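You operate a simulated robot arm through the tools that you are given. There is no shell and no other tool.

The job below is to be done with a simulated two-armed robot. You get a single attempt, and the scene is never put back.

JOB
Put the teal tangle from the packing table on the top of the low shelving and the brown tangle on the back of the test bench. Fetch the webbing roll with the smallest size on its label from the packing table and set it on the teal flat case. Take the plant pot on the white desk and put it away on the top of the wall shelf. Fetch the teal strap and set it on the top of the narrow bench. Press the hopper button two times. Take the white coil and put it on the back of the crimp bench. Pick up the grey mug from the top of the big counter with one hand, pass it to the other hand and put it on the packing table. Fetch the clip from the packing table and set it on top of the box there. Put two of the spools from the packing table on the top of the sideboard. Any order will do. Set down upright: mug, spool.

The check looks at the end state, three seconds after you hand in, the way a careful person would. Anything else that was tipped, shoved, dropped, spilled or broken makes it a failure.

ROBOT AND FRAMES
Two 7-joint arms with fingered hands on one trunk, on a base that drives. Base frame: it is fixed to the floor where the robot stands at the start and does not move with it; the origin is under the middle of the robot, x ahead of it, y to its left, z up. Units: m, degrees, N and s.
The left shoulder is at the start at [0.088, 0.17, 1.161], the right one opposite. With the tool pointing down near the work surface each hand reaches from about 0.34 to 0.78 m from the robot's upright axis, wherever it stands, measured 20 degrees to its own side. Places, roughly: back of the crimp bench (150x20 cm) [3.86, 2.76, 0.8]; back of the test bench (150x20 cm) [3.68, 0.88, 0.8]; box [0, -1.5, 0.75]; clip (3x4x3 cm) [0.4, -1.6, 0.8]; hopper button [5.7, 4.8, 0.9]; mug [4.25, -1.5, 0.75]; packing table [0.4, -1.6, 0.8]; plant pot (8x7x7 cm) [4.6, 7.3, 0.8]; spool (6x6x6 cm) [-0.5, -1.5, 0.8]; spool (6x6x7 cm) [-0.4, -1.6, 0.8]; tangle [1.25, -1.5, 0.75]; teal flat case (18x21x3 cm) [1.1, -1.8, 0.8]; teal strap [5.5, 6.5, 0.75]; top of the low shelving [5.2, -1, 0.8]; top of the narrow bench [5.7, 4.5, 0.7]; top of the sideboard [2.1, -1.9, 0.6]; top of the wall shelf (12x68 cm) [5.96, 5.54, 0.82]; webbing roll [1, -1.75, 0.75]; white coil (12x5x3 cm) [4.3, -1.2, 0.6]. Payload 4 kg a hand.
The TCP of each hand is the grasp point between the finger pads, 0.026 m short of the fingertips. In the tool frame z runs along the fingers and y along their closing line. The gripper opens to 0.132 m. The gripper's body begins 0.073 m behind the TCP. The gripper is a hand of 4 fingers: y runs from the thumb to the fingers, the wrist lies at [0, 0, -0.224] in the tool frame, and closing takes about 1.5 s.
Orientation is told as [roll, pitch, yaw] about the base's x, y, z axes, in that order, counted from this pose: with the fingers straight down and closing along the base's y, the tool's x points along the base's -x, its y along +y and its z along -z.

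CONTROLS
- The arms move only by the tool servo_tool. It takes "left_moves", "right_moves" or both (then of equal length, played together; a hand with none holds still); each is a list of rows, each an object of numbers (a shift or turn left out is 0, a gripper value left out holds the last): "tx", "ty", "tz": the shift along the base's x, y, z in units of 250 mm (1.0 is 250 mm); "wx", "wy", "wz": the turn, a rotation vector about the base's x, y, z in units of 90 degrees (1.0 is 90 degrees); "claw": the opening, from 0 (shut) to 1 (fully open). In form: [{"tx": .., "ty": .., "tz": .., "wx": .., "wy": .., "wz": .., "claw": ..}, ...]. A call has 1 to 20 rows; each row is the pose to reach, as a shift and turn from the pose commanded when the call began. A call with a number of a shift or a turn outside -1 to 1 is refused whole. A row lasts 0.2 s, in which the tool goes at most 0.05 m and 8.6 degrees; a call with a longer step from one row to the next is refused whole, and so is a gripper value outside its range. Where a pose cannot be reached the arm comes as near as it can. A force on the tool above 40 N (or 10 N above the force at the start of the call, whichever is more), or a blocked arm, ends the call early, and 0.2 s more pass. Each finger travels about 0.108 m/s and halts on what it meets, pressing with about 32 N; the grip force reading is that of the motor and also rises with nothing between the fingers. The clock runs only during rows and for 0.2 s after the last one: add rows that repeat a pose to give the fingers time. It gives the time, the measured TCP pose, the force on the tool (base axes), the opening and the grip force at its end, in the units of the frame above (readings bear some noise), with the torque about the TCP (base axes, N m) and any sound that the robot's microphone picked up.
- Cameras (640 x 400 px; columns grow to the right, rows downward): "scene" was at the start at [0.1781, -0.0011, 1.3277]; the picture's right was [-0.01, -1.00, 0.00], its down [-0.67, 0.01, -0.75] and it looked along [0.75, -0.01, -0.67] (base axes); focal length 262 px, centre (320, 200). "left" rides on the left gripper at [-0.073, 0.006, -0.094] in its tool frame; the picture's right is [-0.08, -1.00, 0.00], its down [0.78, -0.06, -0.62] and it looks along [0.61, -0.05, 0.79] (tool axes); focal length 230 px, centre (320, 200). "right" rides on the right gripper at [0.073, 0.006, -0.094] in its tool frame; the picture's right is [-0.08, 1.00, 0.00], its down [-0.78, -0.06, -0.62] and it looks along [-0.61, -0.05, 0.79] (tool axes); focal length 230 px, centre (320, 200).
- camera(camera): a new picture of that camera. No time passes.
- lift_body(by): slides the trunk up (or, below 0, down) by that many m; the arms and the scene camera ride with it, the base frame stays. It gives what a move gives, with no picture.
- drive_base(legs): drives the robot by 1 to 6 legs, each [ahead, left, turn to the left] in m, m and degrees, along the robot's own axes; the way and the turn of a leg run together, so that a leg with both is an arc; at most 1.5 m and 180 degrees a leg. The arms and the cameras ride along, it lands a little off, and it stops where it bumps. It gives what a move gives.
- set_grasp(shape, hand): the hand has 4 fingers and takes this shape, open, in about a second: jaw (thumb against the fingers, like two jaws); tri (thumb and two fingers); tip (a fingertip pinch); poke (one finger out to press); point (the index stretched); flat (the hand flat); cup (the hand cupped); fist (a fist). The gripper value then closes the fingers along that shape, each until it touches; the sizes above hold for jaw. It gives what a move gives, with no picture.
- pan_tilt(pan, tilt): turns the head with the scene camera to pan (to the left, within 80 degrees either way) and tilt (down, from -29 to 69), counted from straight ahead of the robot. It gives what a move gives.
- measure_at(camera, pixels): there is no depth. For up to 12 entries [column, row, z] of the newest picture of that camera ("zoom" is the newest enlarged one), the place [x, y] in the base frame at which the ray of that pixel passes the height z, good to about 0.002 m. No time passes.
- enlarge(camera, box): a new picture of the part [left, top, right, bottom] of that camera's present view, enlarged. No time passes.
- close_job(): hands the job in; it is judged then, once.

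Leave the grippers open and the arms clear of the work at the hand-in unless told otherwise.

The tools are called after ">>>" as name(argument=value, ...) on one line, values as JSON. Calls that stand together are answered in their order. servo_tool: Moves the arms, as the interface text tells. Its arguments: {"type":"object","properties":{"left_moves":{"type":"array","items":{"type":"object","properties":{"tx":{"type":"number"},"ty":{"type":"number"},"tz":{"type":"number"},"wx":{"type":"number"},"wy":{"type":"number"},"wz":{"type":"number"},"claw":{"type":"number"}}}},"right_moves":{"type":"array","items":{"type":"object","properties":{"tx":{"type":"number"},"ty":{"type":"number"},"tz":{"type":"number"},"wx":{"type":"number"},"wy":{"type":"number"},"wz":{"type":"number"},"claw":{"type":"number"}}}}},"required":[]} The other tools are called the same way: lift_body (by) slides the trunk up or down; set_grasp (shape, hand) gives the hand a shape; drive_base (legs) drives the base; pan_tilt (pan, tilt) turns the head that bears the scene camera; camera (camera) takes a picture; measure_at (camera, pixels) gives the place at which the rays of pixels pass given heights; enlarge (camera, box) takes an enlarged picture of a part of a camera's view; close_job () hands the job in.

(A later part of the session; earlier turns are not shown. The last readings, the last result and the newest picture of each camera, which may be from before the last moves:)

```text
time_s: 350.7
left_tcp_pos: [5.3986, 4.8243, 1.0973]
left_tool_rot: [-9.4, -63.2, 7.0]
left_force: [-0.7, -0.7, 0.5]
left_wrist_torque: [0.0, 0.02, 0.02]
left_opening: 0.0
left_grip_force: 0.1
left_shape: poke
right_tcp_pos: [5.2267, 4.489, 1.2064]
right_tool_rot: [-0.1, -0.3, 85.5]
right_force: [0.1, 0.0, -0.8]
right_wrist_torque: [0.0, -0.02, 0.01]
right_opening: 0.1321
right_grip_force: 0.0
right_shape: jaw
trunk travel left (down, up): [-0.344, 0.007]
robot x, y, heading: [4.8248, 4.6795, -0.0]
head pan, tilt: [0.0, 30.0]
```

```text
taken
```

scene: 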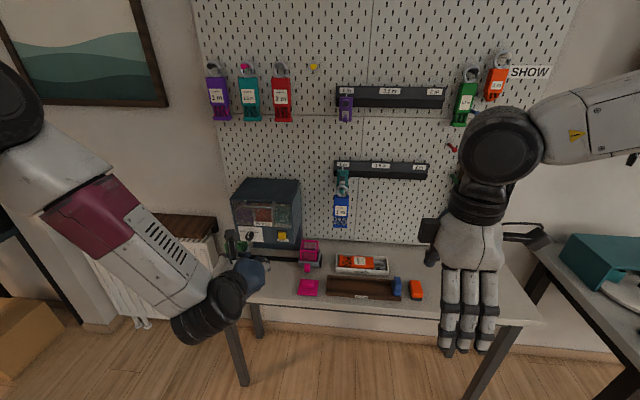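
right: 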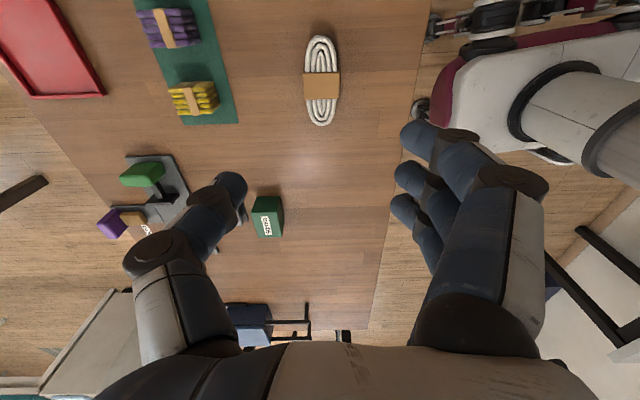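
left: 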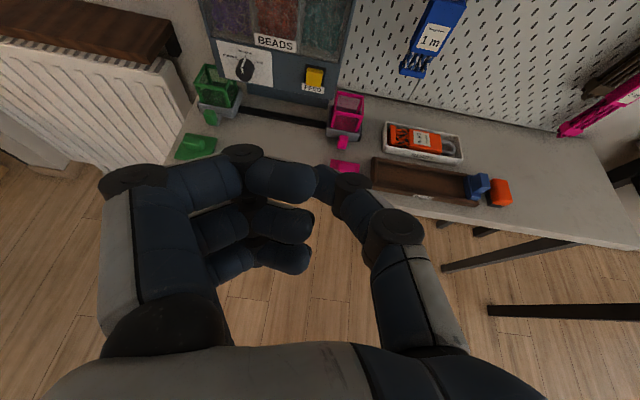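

The left camera now sees the button at (315,77). I measure it for a third line of sight.

>>> measure_at(camera="left", pixels=[[315, 77, 0.88], [315, 77, 0.9], [315, 77, 0.92], [315, 77, 0.94], [345, 95, 0.84], [340, 143, 0.73]])

>>> enlarge(camera="left", box=[180, 0, 400, 200])

```text
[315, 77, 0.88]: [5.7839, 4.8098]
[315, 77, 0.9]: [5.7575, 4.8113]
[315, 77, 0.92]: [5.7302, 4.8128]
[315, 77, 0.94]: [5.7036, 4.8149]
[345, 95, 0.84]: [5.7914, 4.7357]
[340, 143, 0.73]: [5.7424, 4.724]
```

```text
2.00 times, centred on (290, 100) of left
```

zoom: 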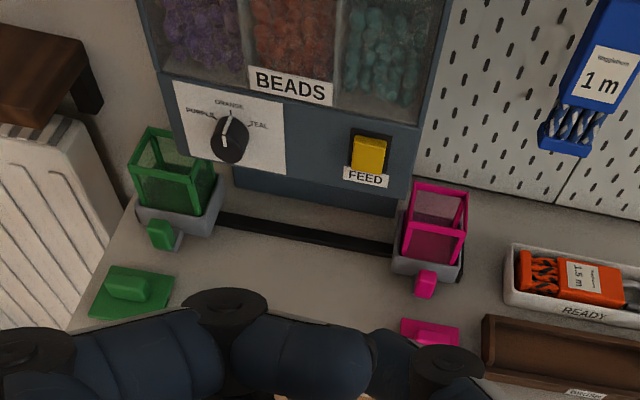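

I zoom on the hand to see which finger pokes out.

>>> enlarge(camera="left", box=[200, 120, 420, 300])

>>> enlarge(camera="scene", box=[160, 200, 320, 330])

```text
2.22 times, centred on (310, 210) of left
```

zoom: 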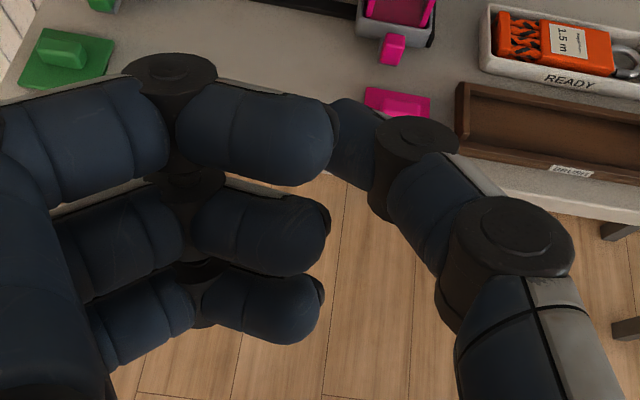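

```text
3.08 times, centred on (240, 265) of scene
```

zoom: 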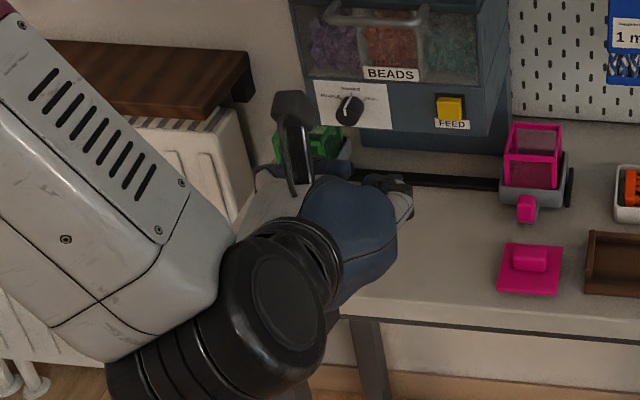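

All fingers look closed together. I try the "point" shape to compare.

>>> set_grasp(hand="left", shape="point")

>>> camera(camera="left")

```text
time_s: 351.6
left_tcp_pos: [5.3981, 4.8248, 1.0966]
left_tool_rot: [-9.1, -63.2, 6.9]
left_force: [0.0, 0.8, -0.6]
left_wrist_torque: [0.0, 0.0, 0.0]
left_opening: 0.1261
left_grip_force: 0.1
left_shape: point
right_tcp_pos: [5.2261, 4.4894, 1.2062]
right_tool_rot: [-0.1, -0.2, 85.4]
right_force: [0.1, 0.3, 0.7]
right_wrist_torque: [-0.01, -0.03, -0.01]
right_opening: 0.1321
right_grip_force: 0.0
right_shape: jaw
trunk travel left (down, up): [-0.344, 0.007]
robot x, y, heading: [4.8231, 4.6797, 0.0]
head pan, tilt: [0.0, 30.0]
```

```text
taken
```

left: 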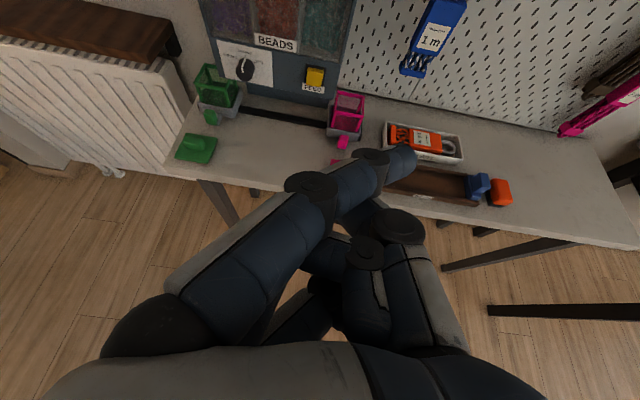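

In "point" the index tip shows at (408,155), off to the thumb side. I close the shape to see where the index ends up.

>>> servo_tool(left_moves=[{"claw": 0.5}, {"claw": 0.5}, {"claw": 0.5}, {"claw": 0.5}])

>>> camera(camera="left")

>>> servo_tool(left_moves=[{"claw": 0.0}, {"claw": 0.0}, {"claw": 0.0}, {"claw": 0.0}, {"claw": 0.0}])

>>> camera(camera="left")

```text
time_s: 352.6
left_tcp_pos: [5.3985, 4.824, 1.0964]
left_tool_rot: [-9.3, -63.3, 6.8]
left_force: [0.2, -0.4, 0.6]
left_wrist_torque: [0.04, 0.02, -0.03]
left_opening: 0.1261
left_grip_force: 0.1
left_shape: point
right_tcp_pos: [5.2265, 4.4883, 1.2057]
right_tool_rot: [-0.1, -0.2, 85.4]
right_force: [-0.3, 0.4, -0.5]
right_wrist_torque: [0.01, 0.0, -0.01]
right_opening: 0.1323
right_grip_force: 0.0
right_shape: jaw
trunk travel left (down, up): [-0.344, 0.007]
robot x, y, heading: [4.8207, 4.6803, 0.0]
head pan, tilt: [0.0, 30.0]
```

```text
taken
```

left: 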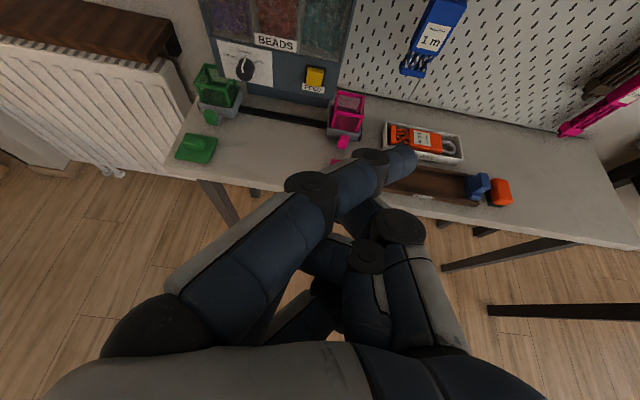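

```text
time_s: 353.8
left_tcp_pos: [5.3981, 4.8245, 1.0967]
left_tool_rot: [-9.2, -63.2, 6.9]
left_force: [-0.2, 0.3, -1.1]
left_wrist_torque: [0.02, 0.02, 0.01]
left_opening: 0.126
left_grip_force: 0.1
left_shape: point
right_tcp_pos: [5.2268, 4.4895, 1.2066]
right_tool_rot: [-0.2, -0.2, 85.5]
right_force: [0.1, -0.6, -0.6]
right_wrist_torque: [-0.03, 0.01, 0.0]
right_opening: 0.1318
right_grip_force: 0.0
right_shape: jaw
trunk travel left (down, up): [-0.344, 0.007]
robot x, y, heading: [4.8217, 4.6776, -0.0]
head pan, tilt: [0.0, 30.0]
```

```text
taken
```

left: 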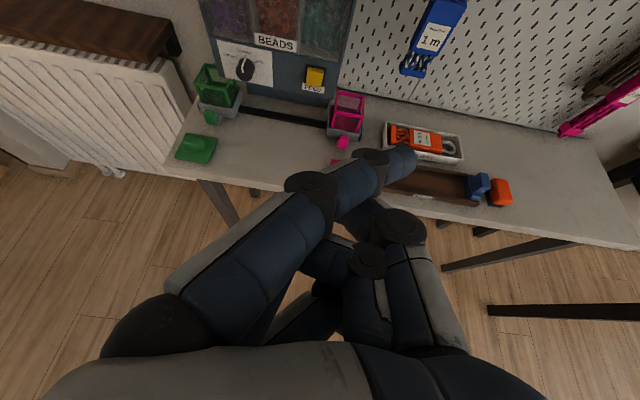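

The point shape is fixed; the index tip lies about (+0.019,−0.041,+0.020) from the TCP. Before I move in I check where the hopper's handle and front are.

>>> measure_at(camera="scene", pixels=[[257, 206, 0.98], [257, 206, 1.02], [257, 206, 1.06], [282, 248, 0.88], [236, 190, 1.08], [298, 195, 1.08]])

>>> servo_tool(left_moves=[{"tx": 0.1, "tz": -0.1, "ty": 0.03}, {"tx": 0.22, "tz": -0.2, "ty": 0.06}, {"tx": 0.34, "tz": -0.3, "ty": 0.09}, {"tx": 0.46, "tz": -0.42, "ty": 0.118}, {"tx": 0.58, "tz": -0.54, "ty": 0.118}, {"tx": 0.68, "tz": -0.66, "ty": 0.118}, {"tx": 0.76, "tz": -0.75, "ty": 0.118}, {"tx": 0.78, "tz": -0.77, "ty": 0.118}, {"tx": 0.78, "tz": -0.77, "ty": 0.118}])

>>> camera(camera="left")

>>> camera(camera="scene")

```text
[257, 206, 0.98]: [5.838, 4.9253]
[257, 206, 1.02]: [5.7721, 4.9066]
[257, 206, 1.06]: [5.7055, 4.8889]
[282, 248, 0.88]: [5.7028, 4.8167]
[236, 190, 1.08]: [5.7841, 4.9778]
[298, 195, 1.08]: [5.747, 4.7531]
```

```text
time_s: 355.8
left_tcp_pos: [5.595, 4.8547, 0.9011]
left_tool_rot: [-9.2, -63.2, 7.0]
left_force: [-0.1, 0.2, -0.5]
left_wrist_torque: [0.01, 0.01, 0.06]
left_opening: 0.1263
left_grip_force: 0.0
left_shape: point
right_tcp_pos: [5.2265, 4.4898, 1.2065]
right_tool_rot: [-0.1, -0.2, 85.3]
right_force: [0.4, 0.2, 0.3]
right_wrist_torque: [-0.01, 0.0, 0.02]
right_opening: 0.1318
right_grip_force: 0.1
right_shape: jaw
trunk travel left (down, up): [-0.344, 0.007]
robot x, y, heading: [4.8263, 4.6785, -0.1]
head pan, tilt: [0.0, 30.0]
```

```text
taken
```

left: 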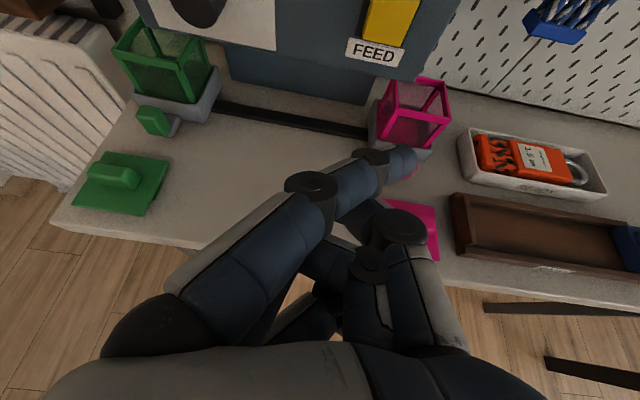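

```text
taken
```

scene: 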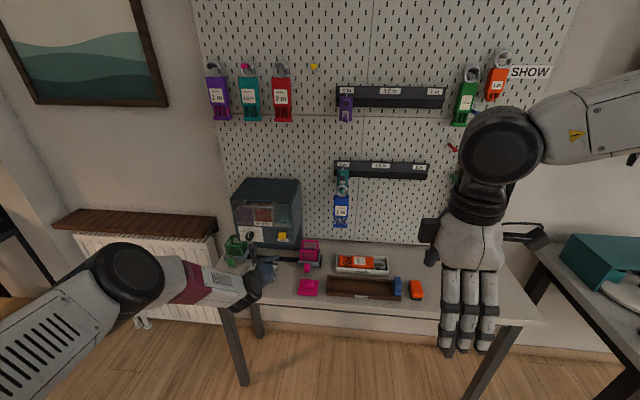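

I triangulate the button again with this nearer view (button at about (388,20), its lower edge (380,38)).

>>> measure_at(camera="left", pixels=[[388, 20, 0.9], [388, 20, 0.92], [388, 20, 0.94], [388, 20, 0.96], [373, 50, 0.88], [373, 50, 0.9]])

>>> measure_at(camera="scene", pixels=[[282, 235, 0.9], [282, 235, 0.92], [282, 235, 0.94], [282, 235, 0.96], [282, 242, 0.9], [282, 242, 0.92]])

```text
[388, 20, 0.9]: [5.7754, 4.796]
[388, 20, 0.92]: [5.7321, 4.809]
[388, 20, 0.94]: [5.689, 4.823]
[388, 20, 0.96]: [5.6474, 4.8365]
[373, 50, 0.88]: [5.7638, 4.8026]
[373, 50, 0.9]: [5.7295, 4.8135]
```

```text
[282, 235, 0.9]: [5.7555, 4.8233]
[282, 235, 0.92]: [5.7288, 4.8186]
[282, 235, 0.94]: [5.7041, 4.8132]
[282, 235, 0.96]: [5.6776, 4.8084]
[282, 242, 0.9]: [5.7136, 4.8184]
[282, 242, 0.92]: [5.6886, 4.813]
```

Button centre (5.727,4.815,0.922). My index tip is now in line with it. I push ahead to about 3 cm short and look.

>>> servo_tool(left_moves=[{"tx": 0.12}, {"tx": 0.24}, {"tx": 0.34}, {"tx": 0.34}])

>>> camera(camera="left")

>>> enlarge(camera="scene", box=[220, 170, 340, 300])

```text
time_s: 356.8
left_tcp_pos: [5.6513, 4.8593, 0.9132]
left_tool_rot: [-9.2, -63.2, 6.9]
left_force: [-0.4, 0.3, -0.4]
left_wrist_torque: [0.01, 0.02, -0.01]
left_opening: 0.1262
left_grip_force: 0.1
left_shape: point
left hand out of reach, approached as far as the arm can: row 2, 3, 4
right_tcp_pos: [5.2253, 4.4893, 1.206]
right_tool_rot: [-0.2, -0.2, 85.4]
right_force: [0.0, -0.2, -0.3]
right_wrist_torque: [0.01, 0.01, 0.02]
right_opening: 0.1321
right_grip_force: 0.0
right_shape: jaw
trunk travel left (down, up): [-0.344, 0.007]
robot x, y, heading: [4.8211, 4.6778, 0.2]
head pan, tilt: [0.0, 30.0]
```

```text
taken
```

left: 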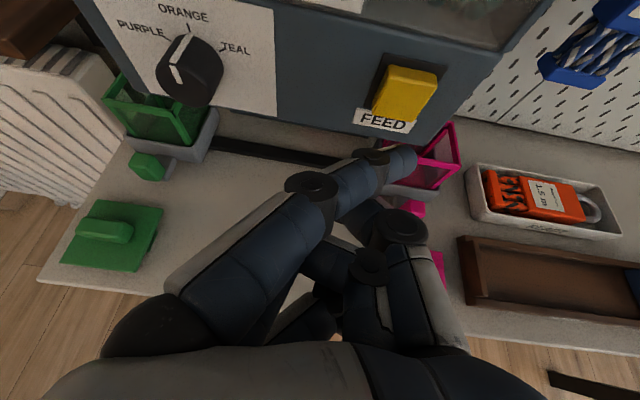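

```text
3.08 times, centred on (280, 235) of scene
```

zoom: 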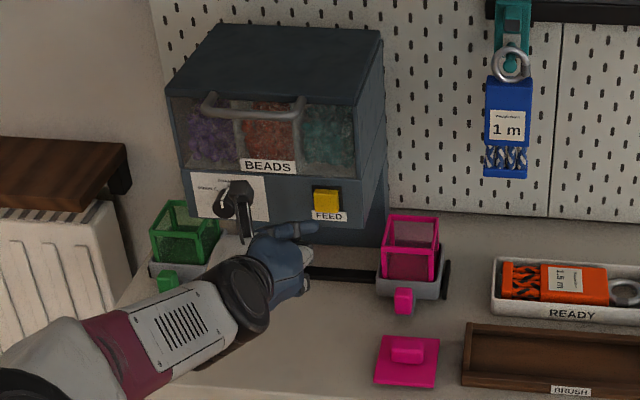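

The arm reached its limit. I pull the hand back 8 cm, drive the base 0.14 ahead, and approach again.

>>> servo_tool(left_moves=[{"tx": -0.15}, {"tx": -0.3}, {"tx": -0.45}, {"tx": -0.6}, {"tx": -0.75}, {"tx": -0.75}])

>>> drive_base(legs=[[0.14, 0, 0]])

>>> servo_tool(left_moves=[{}])

>>> camera(camera="left")

```text
time_s: 358.2
left_tcp_pos: [5.4627, 4.8588, 0.9125]
left_tool_rot: [-9.2, -63.1, 7.0]
left_force: [-0.9, 0.4, 0.0]
left_wrist_torque: [-0.04, 0.02, 0.01]
left_opening: 0.1261
left_grip_force: 0.0
left_shape: point
right_tcp_pos: [5.2262, 4.4894, 1.2065]
right_tool_rot: [-0.1, -0.2, 85.4]
right_force: [0.1, 0.0, -0.9]
right_wrist_torque: [-0.01, 0.0, -0.02]
right_opening: 0.132
right_grip_force: 0.0
right_shape: jaw
trunk travel left (down, up): [-0.344, 0.007]
robot x, y, heading: [4.8192, 4.6795, 0.1]
head pan, tilt: [0.0, 30.0]
```

```text
time_s: 359.5
left_tcp_pos: [5.6023, 4.8582, 0.9122]
left_tool_rot: [-9.3, -63.1, 6.9]
left_force: [0.3, 0.1, 0.0]
left_wrist_torque: [-0.02, 0.0, -0.02]
left_opening: 0.1262
left_grip_force: 0.1
left_shape: point
right_tcp_pos: [5.3645, 4.4899, 1.2056]
right_tool_rot: [0.0, -0.2, 85.4]
right_force: [-0.8, 0.4, 0.4]
right_wrist_torque: [-0.02, 0.0, 0.01]
right_opening: 0.1318
right_grip_force: 0.0
right_shape: jaw
trunk travel left (down, up): [-0.344, 0.007]
robot x, y, heading: [4.9646, 4.6798, -0.2]
head pan, tilt: [0.0, 30.0]
```

```text
time_s: 359.9
left_tcp_pos: [5.6005, 4.8593, 0.9125]
left_tool_rot: [-9.3, -63.1, 6.9]
left_force: [-0.1, 0.1, -0.1]
left_wrist_torque: [-0.02, 0.01, -0.04]
left_opening: 0.126
left_grip_force: 0.0
left_shape: point
right_tcp_pos: [5.3638, 4.4892, 1.2055]
right_tool_rot: [-0.2, -0.2, 85.4]
right_force: [-1.2, -0.3, 0.4]
right_wrist_torque: [-0.02, 0.02, 0.01]
right_opening: 0.1318
right_grip_force: 0.0
right_shape: jaw
trunk travel left (down, up): [-0.344, 0.007]
robot x, y, heading: [4.9596, 4.6805, 0.2]
head pan, tilt: [0.0, 30.0]
```

```text
taken
```

left: 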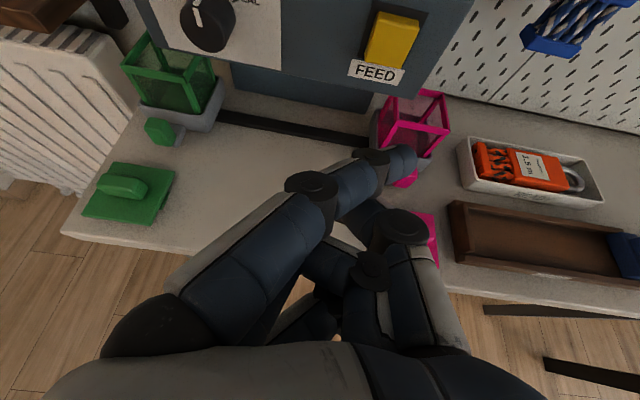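

I re-check the button (392,42) in this view, then push.

>>> measure_at(camera="left", pixels=[[392, 42, 0.9], [392, 42, 0.91], [392, 42, 0.92], [392, 42, 0.93], [392, 42, 0.94]])

>>> servo_tool(left_moves=[{"tx": 0.1, "tz": -0.03}, {"tx": 0.2, "tz": -0.03}, {"tx": 0.28, "tz": -0.03}, {"tx": 0.28, "tz": -0.03}])

>>> camera(camera="left")

```text
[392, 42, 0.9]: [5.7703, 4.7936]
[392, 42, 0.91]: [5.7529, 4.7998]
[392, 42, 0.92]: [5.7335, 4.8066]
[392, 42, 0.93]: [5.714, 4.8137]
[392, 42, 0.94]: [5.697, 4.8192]
```

```text
time_s: 360.9
left_tcp_pos: [5.671, 4.8588, 0.9048]
left_tool_rot: [-9.3, -63.2, 7.1]
left_force: [0.0, -0.3, -0.2]
left_wrist_torque: [-0.01, -0.02, -0.01]
left_opening: 0.1261
left_grip_force: 0.1
left_shape: point
right_tcp_pos: [5.3641, 4.4886, 1.2071]
right_tool_rot: [-0.2, -0.2, 85.4]
right_force: [-0.6, 0.4, 0.0]
right_wrist_torque: [-0.03, -0.01, -0.02]
right_opening: 0.1319
right_grip_force: 0.0
right_shape: jaw
trunk travel left (down, up): [-0.344, 0.007]
robot x, y, heading: [4.9654, 4.6763, -0.1]
head pan, tilt: [0.0, 30.0]
```

```text
taken
```

left: 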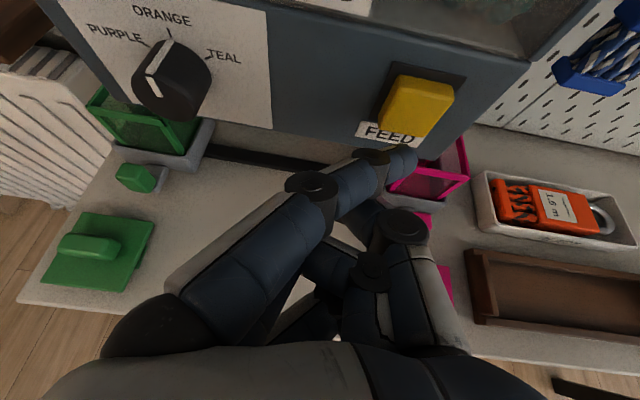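

The tip is about 4 cm from the button and slightly left of its centre. I shift 7 mm right and push in small steps, watching for force and sound.

>>> servo_tool(left_moves=[{"ty": -0.03}, {"tx": 0.04, "ty": -0.03}, {"tx": 0.08, "ty": -0.03}, {"tx": 0.1, "ty": -0.03}, {"tx": 0.12, "ty": -0.03}, {"tx": 0.13, "ty": -0.03}, {"tx": 0.14, "ty": -0.03}])

>>> camera(camera="left")

```text
time_s: 362.5
left_tcp_pos: [5.7055, 4.8499, 0.9053]
left_tool_rot: [-9.4, -63.2, 6.9]
left_force: [-9.1, 0.8, -1.0]
left_wrist_torque: [0.02, -0.26, -0.43]
left_opening: 0.1259
left_grip_force: 0.1
left_shape: point
right_tcp_pos: [5.364, 4.4887, 1.2061]
right_tool_rot: [-0.2, -0.3, 85.4]
right_force: [0.9, -0.3, -0.4]
right_wrist_torque: [0.01, -0.03, 0.01]
right_opening: 0.1317
right_grip_force: 0.0
right_shape: jaw
trunk travel left (down, up): [-0.344, 0.007]
robot x, y, heading: [4.9633, 4.6735, 0.0]
head pan, tilt: [0.0, 30.0]
heard: click
```

```text
taken
```

left: 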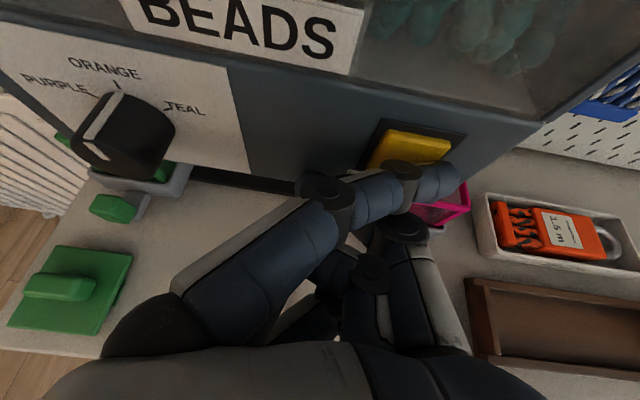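

I heard a click: one press. I back off 3 cm.

>>> servo_tool(left_moves=[{"tx": -0.04}, {"tx": -0.08}, {"tx": -0.12}, {"tx": -0.12}])

>>> camera(camera="left")

>>> enlarge(camera="scene", box=[200, 160, 360, 330])

```text
time_s: 363.5
left_tcp_pos: [5.6748, 4.8523, 0.9054]
left_tool_rot: [-9.2, -63.2, 6.9]
left_force: [0.3, 0.6, -0.7]
left_wrist_torque: [-0.01, 0.0, -0.02]
left_opening: 0.1261
left_grip_force: 0.0
left_shape: point
right_tcp_pos: [5.3657, 4.4886, 1.206]
right_tool_rot: [-0.1, -0.2, 85.4]
right_force: [-0.4, -0.6, -0.6]
right_wrist_torque: [-0.04, 0.01, 0.03]
right_opening: 0.1317
right_grip_force: 0.0
right_shape: jaw
trunk travel left (down, up): [-0.344, 0.007]
robot x, y, heading: [4.9598, 4.6761, -0.2]
head pan, tilt: [0.0, 30.0]
```

```text
taken
```

left: 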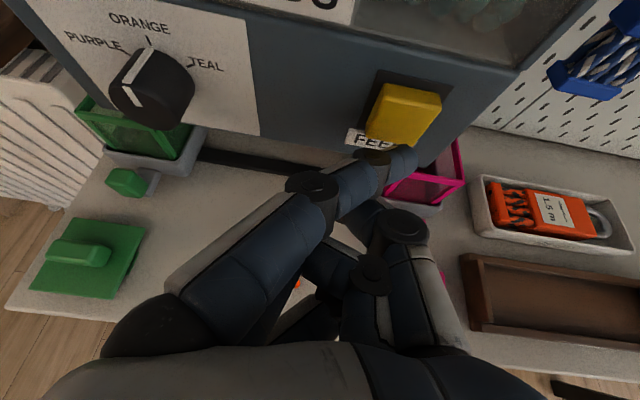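

```text
2.35 times, centred on (280, 245) of scene
```

zoom: 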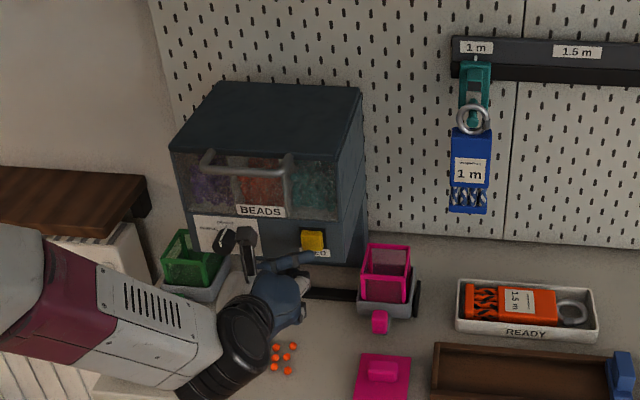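

Six orange beads have come out on the bench in front of the hopper. I look at where they lie.

>>> measure_at(camera="scene", pixels=[[264, 312, 0.72], [264, 307, 0.72], [222, 285, 0.72], [309, 290, 0.72], [290, 271, 0.74], [233, 262, 0.74]])

>>> enlarge(camera="scene", box=[230, 270, 310, 340])

>>> enlarge(camera="left", box=[250, 230, 350, 330])

```text
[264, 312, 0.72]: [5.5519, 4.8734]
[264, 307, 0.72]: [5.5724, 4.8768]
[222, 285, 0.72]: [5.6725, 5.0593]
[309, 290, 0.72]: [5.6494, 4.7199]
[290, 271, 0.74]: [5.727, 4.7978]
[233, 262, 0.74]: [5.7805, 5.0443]
```

```text
5.71 times, centred on (270, 305) of scene
```

zoom: 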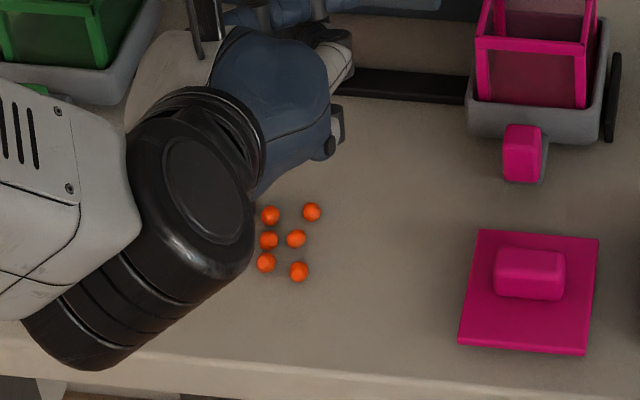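

```text
4.00 times, centred on (300, 280) of left
```

zoom: 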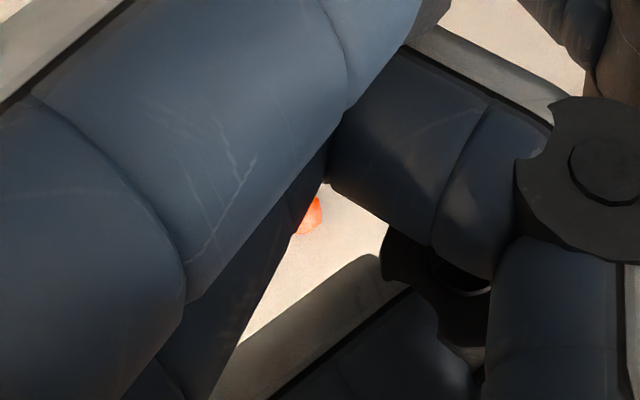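

Those bead readings used the picture from before I drove ahead 0.14, so the beads really lie right under the hopper's outlet: the natural result of a feed press. I press the second time with the same push.

>>> servo_tool(left_moves=[{"tx": 0.04}, {"tx": 0.08}, {"tx": 0.1}, {"tx": 0.11}, {"tx": 0.12}, {"tx": 0.12}])

```text
time_s: 364.9
left_tcp_pos: [5.7071, 4.8503, 0.9055]
left_tool_rot: [-9.3, -63.2, 6.8]
left_force: [-10.2, 0.4, -0.1]
left_wrist_torque: [0.04, -0.27, -0.38]
left_opening: 0.126
left_grip_force: 0.1
left_shape: point
right_tcp_pos: [5.3636, 4.4893, 1.2062]
right_tool_rot: [-0.3, -0.2, 85.4]
right_force: [-0.9, -0.6, 0.9]
right_wrist_torque: [0.04, -0.01, 0.0]
right_opening: 0.1321
right_grip_force: 0.0
right_shape: jaw
trunk travel left (down, up): [-0.344, 0.007]
robot x, y, heading: [4.9593, 4.6796, -0.2]
head pan, tilt: [0.0, 30.0]
heard: click
```

Second click heard. I withdraw the hand well back and look.

>>> servo_tool(left_moves=[{"tx": -0.08}, {"tx": -0.2}, {"tx": -0.34, "tz": 0.05}, {"tx": -0.48, "tz": 0.15}, {"tx": -0.62, "tz": 0.25}, {"tx": -0.76, "tz": 0.4}, {"tx": -0.9, "tz": 0.55}, {"tx": -1.0, "tz": 0.7}, {"tx": -1.0, "tz": 0.85}, {"tx": -1.0, "tz": 0.85}])

>>> camera(camera="scene")

>>> enlarge(camera="scene", box=[200, 200, 380, 340])

```text
refused: row 6 steps farther than a row can; nothing moved
```

```text
taken
```

scene: 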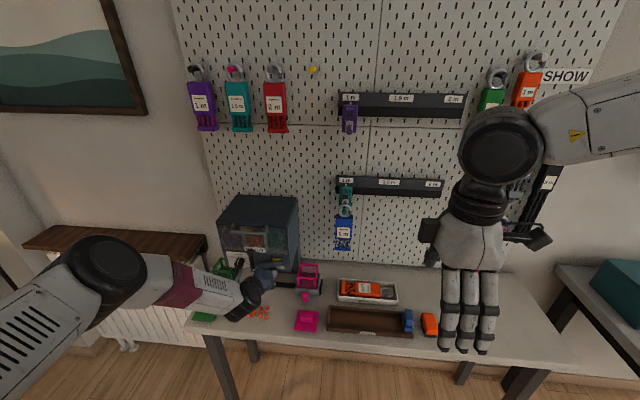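

```text
2.86 times, centred on (290, 270) of scene
```

zoom: 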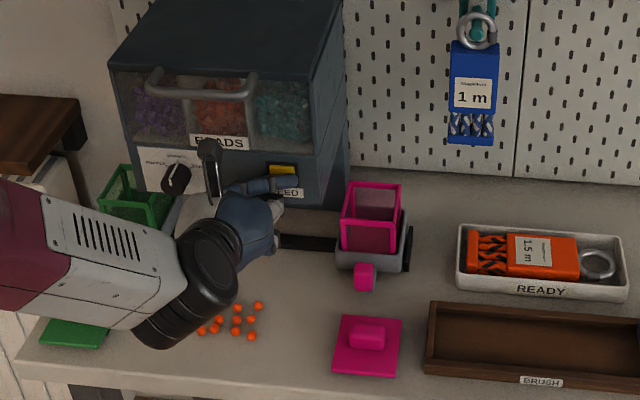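

Twelve beads lie on the bench now. I withdraw the hand with smaller steps.

>>> servo_tool(left_moves=[{"tx": -0.08}, {"tx": -0.2}, {"tx": -0.34, "tz": 0.03}, {"tx": -0.48, "tz": 0.1}, {"tx": -0.62, "tz": 0.2}, {"tx": -0.75, "tz": 0.32}, {"tx": -0.86, "tz": 0.45}, {"tx": -0.95, "tz": 0.6}, {"tx": -1.0, "tz": 0.76}, {"tx": -1.0, "tz": 0.9}])

>>> camera(camera="scene")

>>> enlarge(camera="scene", box=[180, 200, 360, 340])

```text
time_s: 367.1
left_tcp_pos: [5.4562, 4.8511, 1.1299]
left_tool_rot: [-9.2, -63.1, 6.9]
left_force: [-0.3, -0.2, 0.5]
left_wrist_torque: [-0.01, 0.01, -0.03]
left_opening: 0.126
left_grip_force: 0.1
left_shape: point
right_tcp_pos: [5.3652, 4.4897, 1.2061]
right_tool_rot: [-0.1, -0.2, 85.4]
right_force: [-0.1, 0.1, 0.8]
right_wrist_torque: [-0.02, 0.0, -0.01]
right_opening: 0.132
right_grip_force: 0.1
right_shape: jaw
trunk travel left (down, up): [-0.344, 0.007]
robot x, y, heading: [4.9596, 4.6794, 0.2]
head pan, tilt: [0.0, 30.0]
```

```text
taken
```

scene: 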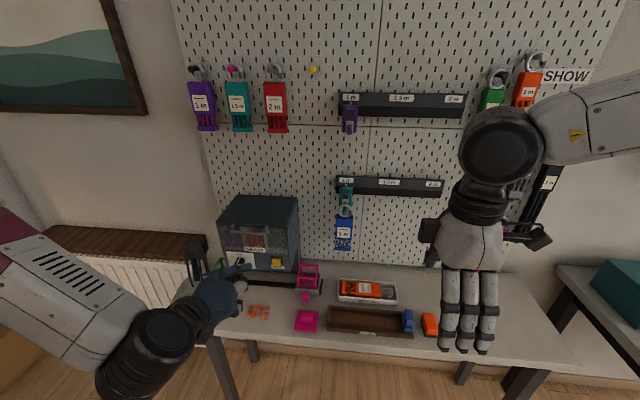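

```text
2.86 times, centred on (270, 270) of scene
```

zoom: 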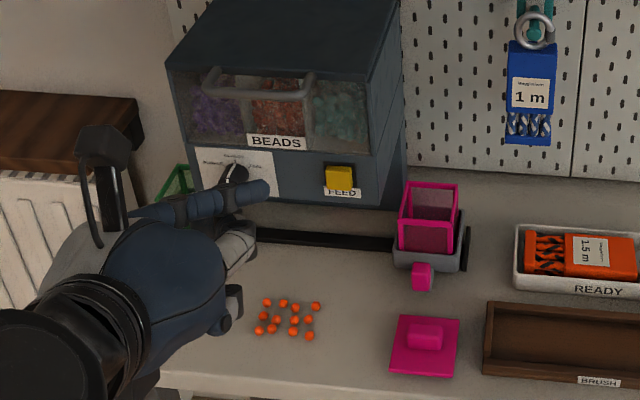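

The beads lie in a neat group: fine. I turn the left hand back to pointing down, set it to jaw, and back away.

>>> servo_tool(left_moves=[{"wy": 0.08, "tz": 0.05}, {"wy": 0.16, "tz": 0.1}, {"wy": 0.24, "tz": 0.15}, {"wy": 0.32, "tz": 0.2, "tx": -0.05}, {"wy": 0.4, "tz": 0.2, "tx": -0.15}, {"wy": 0.48, "tz": 0.2, "tx": -0.25}, {"wy": 0.56, "tz": 0.2, "tx": -0.35}, {"wy": 0.64, "tz": 0.2, "tx": -0.45}, {"wy": 0.7, "tz": 0.2, "tx": -0.5}, {"wy": 0.7, "tz": 0.2, "tx": -0.5}])

>>> set_grasp(hand="left", shape="jaw")

>>> drive_base(legs=[[-0.5, 0, 0], [0, 0, 88]])

>>> pan_tilt(pan=-20, tilt=25)

>>> camera(camera="scene")

```text
time_s: 369.3
left_tcp_pos: [5.3319, 4.8527, 1.1813]
left_tool_rot: [-3.1, -0.3, 3.1]
left_force: [0.9, 0.0, 0.7]
left_wrist_torque: [0.0, -0.01, 0.02]
left_opening: 0.126
left_grip_force: 0.0
left_shape: point
right_tcp_pos: [5.3653, 4.4895, 1.2061]
right_tool_rot: [-0.2, -0.1, 85.4]
right_force: [0.1, -0.8, -0.5]
right_wrist_torque: [0.0, -0.01, 0.02]
right_opening: 0.1318
right_grip_force: 0.0
right_shape: jaw
trunk travel left (down, up): [-0.344, 0.007]
robot x, y, heading: [4.9592, 4.677, -0.1]
head pan, tilt: [0.0, 30.0]
```

```text
time_s: 370.2
left_tcp_pos: [5.3312, 4.8526, 1.1806]
left_tool_rot: [-3.1, -0.4, 3.1]
left_force: [0.1, -0.5, 0.2]
left_wrist_torque: [0.04, 0.01, 0.01]
left_opening: 0.1319
left_grip_force: 0.0
left_shape: jaw
right_tcp_pos: [5.3648, 4.4903, 1.2056]
right_tool_rot: [-0.2, -0.3, 85.3]
right_force: [0.7, -0.1, -0.7]
right_wrist_torque: [0.03, 0.01, -0.01]
right_opening: 0.1317
right_grip_force: 0.1
right_shape: jaw
trunk travel left (down, up): [-0.344, 0.007]
robot x, y, heading: [4.9635, 4.6787, 0.1]
head pan, tilt: [0.0, 30.0]
```

```text
time_s: 376.9
left_tcp_pos: [4.2967, 5.0544, 1.1794]
left_tool_rot: [-3.1, -0.3, 91.2]
left_force: [-0.3, -0.5, 0.6]
left_wrist_torque: [0.0, 0.0, -0.02]
left_opening: 0.132
left_grip_force: 0.0
left_shape: jaw
right_tcp_pos: [4.66, 5.0732, 1.2065]
right_tool_rot: [-0.1, -0.2, 173.5]
right_force: [-0.2, -0.5, 1.2]
right_wrist_torque: [0.02, 0.01, 0.03]
right_opening: 0.1319
right_grip_force: 0.1
right_shape: jaw
trunk travel left (down, up): [-0.344, 0.007]
robot x, y, heading: [4.4563, 4.6787, 88.0]
head pan, tilt: [0.0, 30.0]
```

```text
time_s: 377.8
left_tcp_pos: [4.2956, 5.0548, 1.1804]
left_tool_rot: [-3.0, -0.4, 91.1]
left_force: [0.0, 0.0, 0.9]
left_wrist_torque: [0.01, -0.01, 0.02]
left_opening: 0.1319
left_grip_force: 0.1
left_shape: jaw
right_tcp_pos: [4.6601, 5.0749, 1.2063]
right_tool_rot: [-0.2, -0.2, 173.5]
right_force: [0.2, -0.1, -1.5]
right_wrist_torque: [0.0, -0.02, 0.01]
right_opening: 0.1317
right_grip_force: 0.1
right_shape: jaw
trunk travel left (down, up): [-0.344, 0.007]
robot x, y, heading: [4.4563, 4.6804, 87.9]
head pan, tilt: [-20.0, 25.0]
```

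```text
taken
```

scene: 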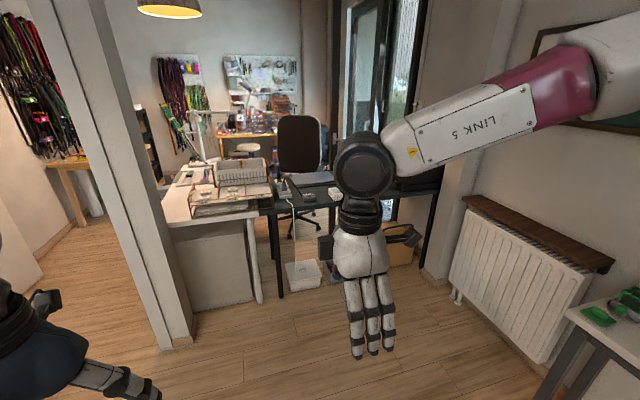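

I zoom on the desks.

>>> enlarge(camera="scene", box=[140, 100, 460, 310])

>>> measure_at(camera="scene", pixels=[[168, 222, 0.75], [272, 210, 0.75], [440, 193, 0.75], [180, 345, 0.0], [260, 303, 0.0], [280, 297, 0.0], [440, 275, 0.0], [175, 180, 0.75], [470, 205, 0.82], [605, 268, 0.82]])

```text
1.90 times, centred on (300, 205) of scene
```

zoom: 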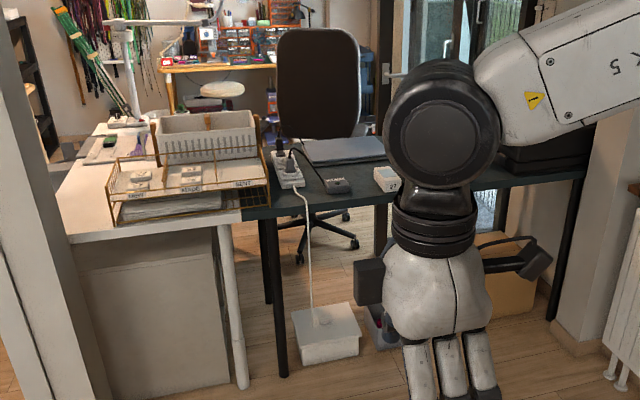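

```text
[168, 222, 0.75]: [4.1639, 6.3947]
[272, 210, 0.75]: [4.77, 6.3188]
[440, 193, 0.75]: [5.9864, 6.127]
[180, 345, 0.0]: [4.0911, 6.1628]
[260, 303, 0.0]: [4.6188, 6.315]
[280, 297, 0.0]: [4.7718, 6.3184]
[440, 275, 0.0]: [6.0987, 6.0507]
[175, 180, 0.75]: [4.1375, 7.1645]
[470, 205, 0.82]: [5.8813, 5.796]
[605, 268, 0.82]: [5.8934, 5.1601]
```

The dark desk (strap) starts at y≈6.3, x 4.77–6.0; the white desk is x 4.15–4.77 going back. I go to about (5.25,5.45) facing the dark desk.

>>> drive_base(legs=[[0.75, 0, 2], [0, -0.8, 0]])

>>> pan_tilt(pan=0, tilt=35)

>>> camera(camera="scene")

```text
time_s: 388.8
left_tcp_pos: [5.0977, 5.7932, 1.181]
left_tool_rot: [-3.1, -0.3, 93.0]
left_force: [-0.2, 0.2, -0.2]
left_wrist_torque: [-0.01, -0.01, 0.0]
left_opening: 0.132
left_grip_force: 0.1
left_shape: jaw
right_tcp_pos: [5.4603, 5.8265, 1.2062]
right_tool_rot: [-0.1, -0.2, 175.3]
right_force: [-0.1, -0.2, -0.3]
right_wrist_torque: [-0.01, -0.01, 0.01]
right_opening: 0.1317
right_grip_force: 0.0
right_shape: jaw
trunk travel left (down, up): [-0.344, 0.007]
robot x, y, heading: [5.2697, 5.4267, 90.0]
head pan, tilt: [-20.0, 25.0]
```

```text
time_s: 389.6
left_tcp_pos: [5.0962, 5.7936, 1.1819]
left_tool_rot: [-3.1, -0.4, 93.1]
left_force: [0.2, 0.2, -0.1]
left_wrist_torque: [0.0, 0.02, 0.02]
left_opening: 0.1317
left_grip_force: 0.0
left_shape: jaw
right_tcp_pos: [5.4594, 5.827, 1.2063]
right_tool_rot: [-0.1, -0.2, 175.3]
right_force: [-0.2, 0.4, 0.3]
right_wrist_torque: [0.01, 0.03, 0.03]
right_opening: 0.1319
right_grip_force: 0.1
right_shape: jaw
trunk travel left (down, up): [-0.344, 0.007]
robot x, y, heading: [5.2723, 5.4235, 90.4]
head pan, tilt: [0.0, 35.0]
```

```text
taken
```

scene: 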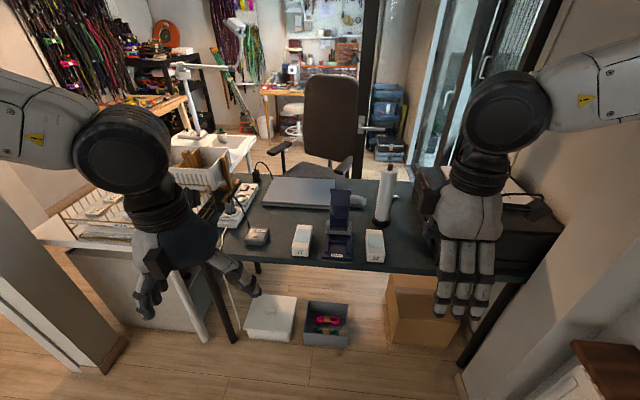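

>>> enlarge(camera="scene", box=[200, 150, 440, 290])

>>> enlarge(camera="scene", box=[0, 40, 280, 250])

>>> enlarge(camera="scene", box=[240, 270, 480, 380])

```text
2.67 times, centred on (320, 220) of scene
```

zoom: 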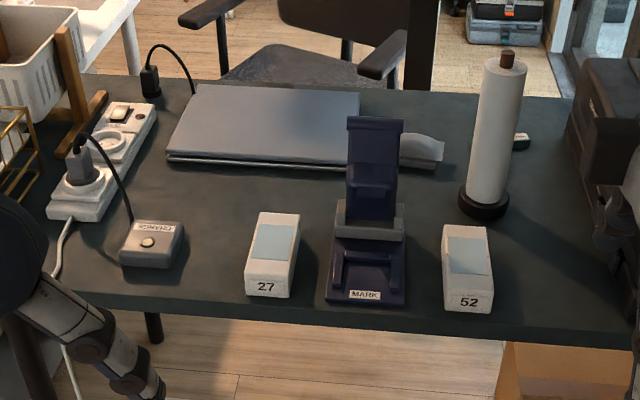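

```text
1.90 times, centred on (140, 145) of scene
```

zoom: 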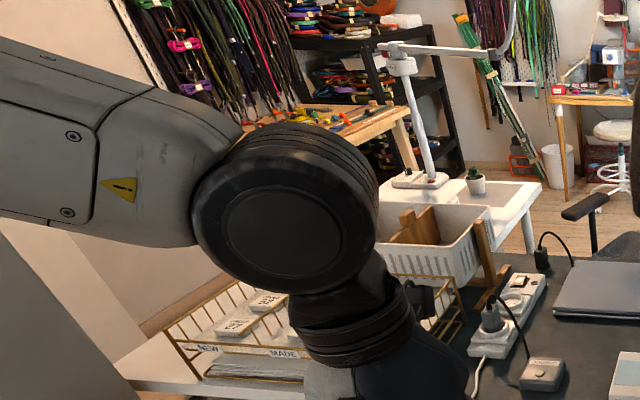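

```text
2.67 times, centred on (360, 325) of scene
```

zoom: 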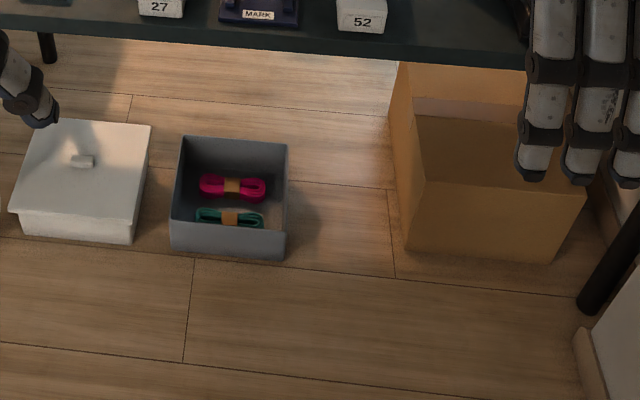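

The plant pot stands at the back right of the white desk. I do not see the teal strap on the dark desk yet (only folded straps in a grey bin on the floor); the right hand hides part of the desk. I move it up and back and look again.

>>> servo_tool(right_moves=[{"tz": 0.12, "ty": -0.1}, {"tz": 0.24, "ty": -0.2}, {"tz": 0.36, "ty": -0.3}, {"tz": 0.48, "ty": -0.3}, {"tz": 0.6, "ty": -0.3}, {"tz": 0.7, "ty": -0.3}, {"tz": 0.7, "ty": -0.3}])

>>> pan_tilt(pan=-15, tilt=40)

>>> camera(camera="scene")

```text
time_s: 391.2
left_tcp_pos: [5.0975, 5.7937, 1.1814]
left_tool_rot: [-3.1, -0.2, 93.2]
left_force: [-0.5, 0.0, -0.5]
left_wrist_torque: [-0.02, -0.05, 0.03]
left_opening: 0.1319
left_grip_force: 0.1
left_shape: jaw
right_tcp_pos: [5.4594, 5.7505, 1.3804]
right_tool_rot: [-0.1, -0.1, 175.4]
right_force: [0.5, 0.4, 0.5]
right_wrist_torque: [-0.02, -0.01, 0.03]
right_opening: 0.1319
right_grip_force: 0.1
right_shape: jaw
trunk travel left (down, up): [-0.344, 0.007]
robot x, y, heading: [5.2708, 5.4236, 90.1]
head pan, tilt: [0.0, 35.0]
```

```text
time_s: 392.0
left_tcp_pos: [5.0968, 5.7936, 1.1809]
left_tool_rot: [-3.1, -0.3, 93.1]
left_force: [0.2, 0.6, -0.4]
left_wrist_torque: [0.03, 0.03, 0.01]
left_opening: 0.132
left_grip_force: 0.1
left_shape: jaw
right_tcp_pos: [5.4589, 5.7495, 1.3804]
right_tool_rot: [0.0, -0.2, 175.5]
right_force: [0.0, 1.1, -1.2]
right_wrist_torque: [-0.01, 0.02, -0.02]
right_opening: 0.1318
right_grip_force: 0.0
right_shape: jaw
trunk travel left (down, up): [-0.344, 0.007]
robot x, y, heading: [5.2724, 5.4247, 90.1]
head pan, tilt: [-15.0, 40.0]
```

```text
taken
```

scene: 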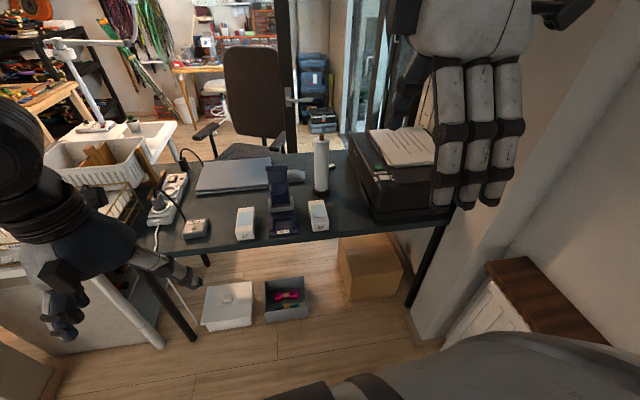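

I zoom on the desk around the roll and the printer.

>>> enlarge(camera="scene", box=[260, 120, 440, 240])

>>> measure_at(camera="scene", pixels=[[332, 167, 0.75], [320, 230, 0.75], [290, 303, 0.03], [288, 295, 0.05], [320, 195, 0.75], [370, 215, 0.75]])

>>> enlarge(camera="scene", box=[240, 260, 340, 340])

```text
3.33 times, centred on (350, 180) of scene
```

zoom: 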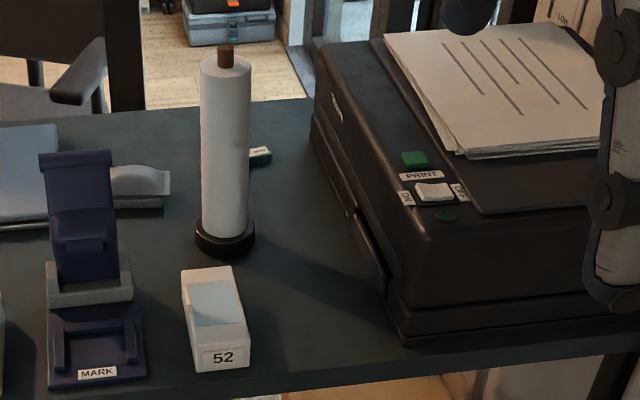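

```text
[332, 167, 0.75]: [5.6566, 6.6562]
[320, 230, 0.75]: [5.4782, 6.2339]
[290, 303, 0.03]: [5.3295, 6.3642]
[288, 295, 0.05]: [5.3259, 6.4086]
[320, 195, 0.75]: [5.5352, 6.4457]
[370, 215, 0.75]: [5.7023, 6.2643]
```

```text
5.00 times, centred on (290, 300) of scene
```

zoom: 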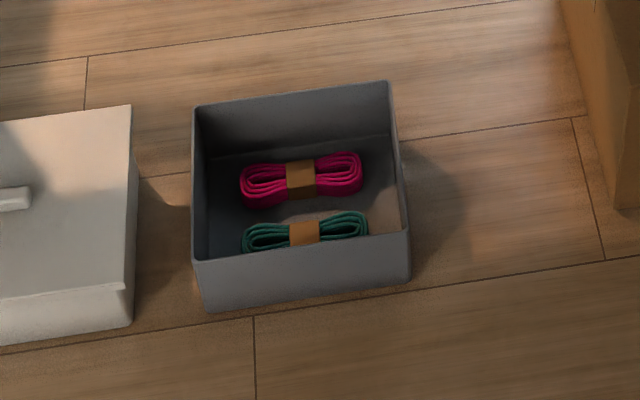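

The straps in the floor bin are one candidate (teal and magenta, at about (5.33,6.36)). The given place (5.5,6.5,0.75) may just be rough, so I look from the hand cameras for any other teal strap on the desk.

>>> camera(camera="right")

>>> camera(camera="left")

>>> pan_tilt(pan=-5, tilt=10)

>>> camera(camera="scene")

```text
taken
```

right: 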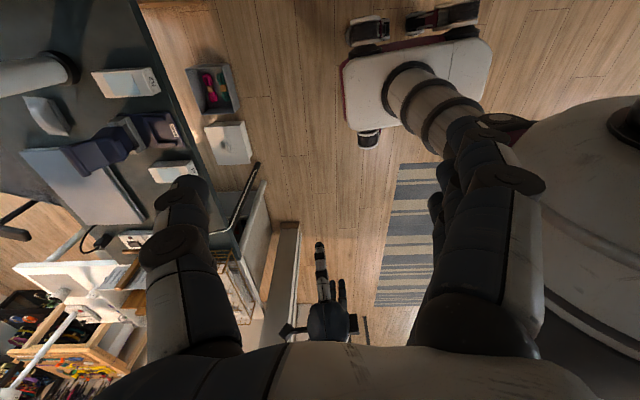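

```text
taken
```

left: 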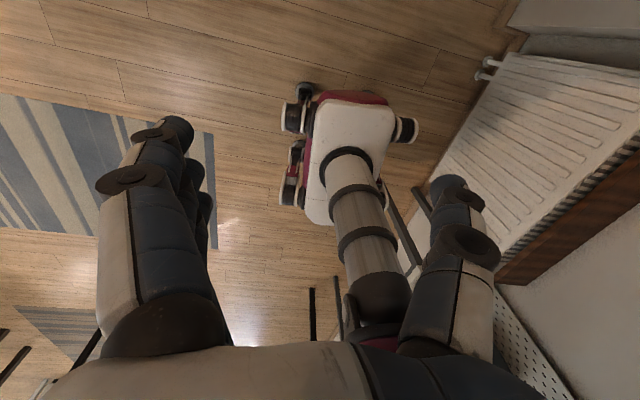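

```text
time_s: 393.0
left_tcp_pos: [5.0971, 5.7923, 1.1814]
left_tool_rot: [-3.2, -0.3, 93.0]
left_force: [-0.8, -0.1, -0.3]
left_wrist_torque: [0.01, 0.01, 0.04]
left_opening: 0.1321
left_grip_force: 0.1
left_shape: jaw
right_tcp_pos: [5.4596, 5.7516, 1.3803]
right_tool_rot: [-0.1, -0.1, 175.4]
right_force: [0.7, -0.1, -0.8]
right_wrist_torque: [0.01, -0.01, 0.01]
right_opening: 0.1319
right_grip_force: 0.0
right_shape: jaw
trunk travel left (down, up): [-0.344, 0.007]
robot x, y, heading: [5.2675, 5.4259, 90.0]
head pan, tilt: [-5.0, 10.0]
```

```text
taken
```

scene: 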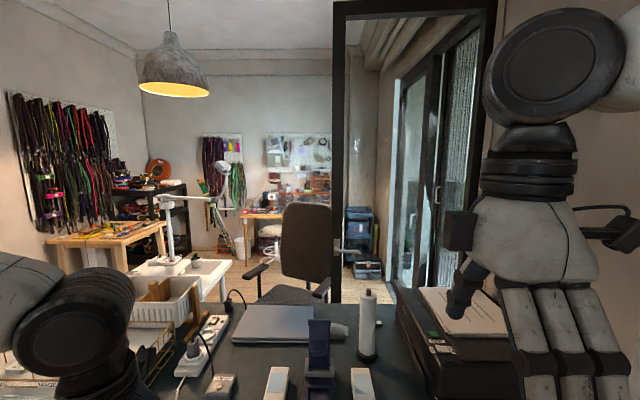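

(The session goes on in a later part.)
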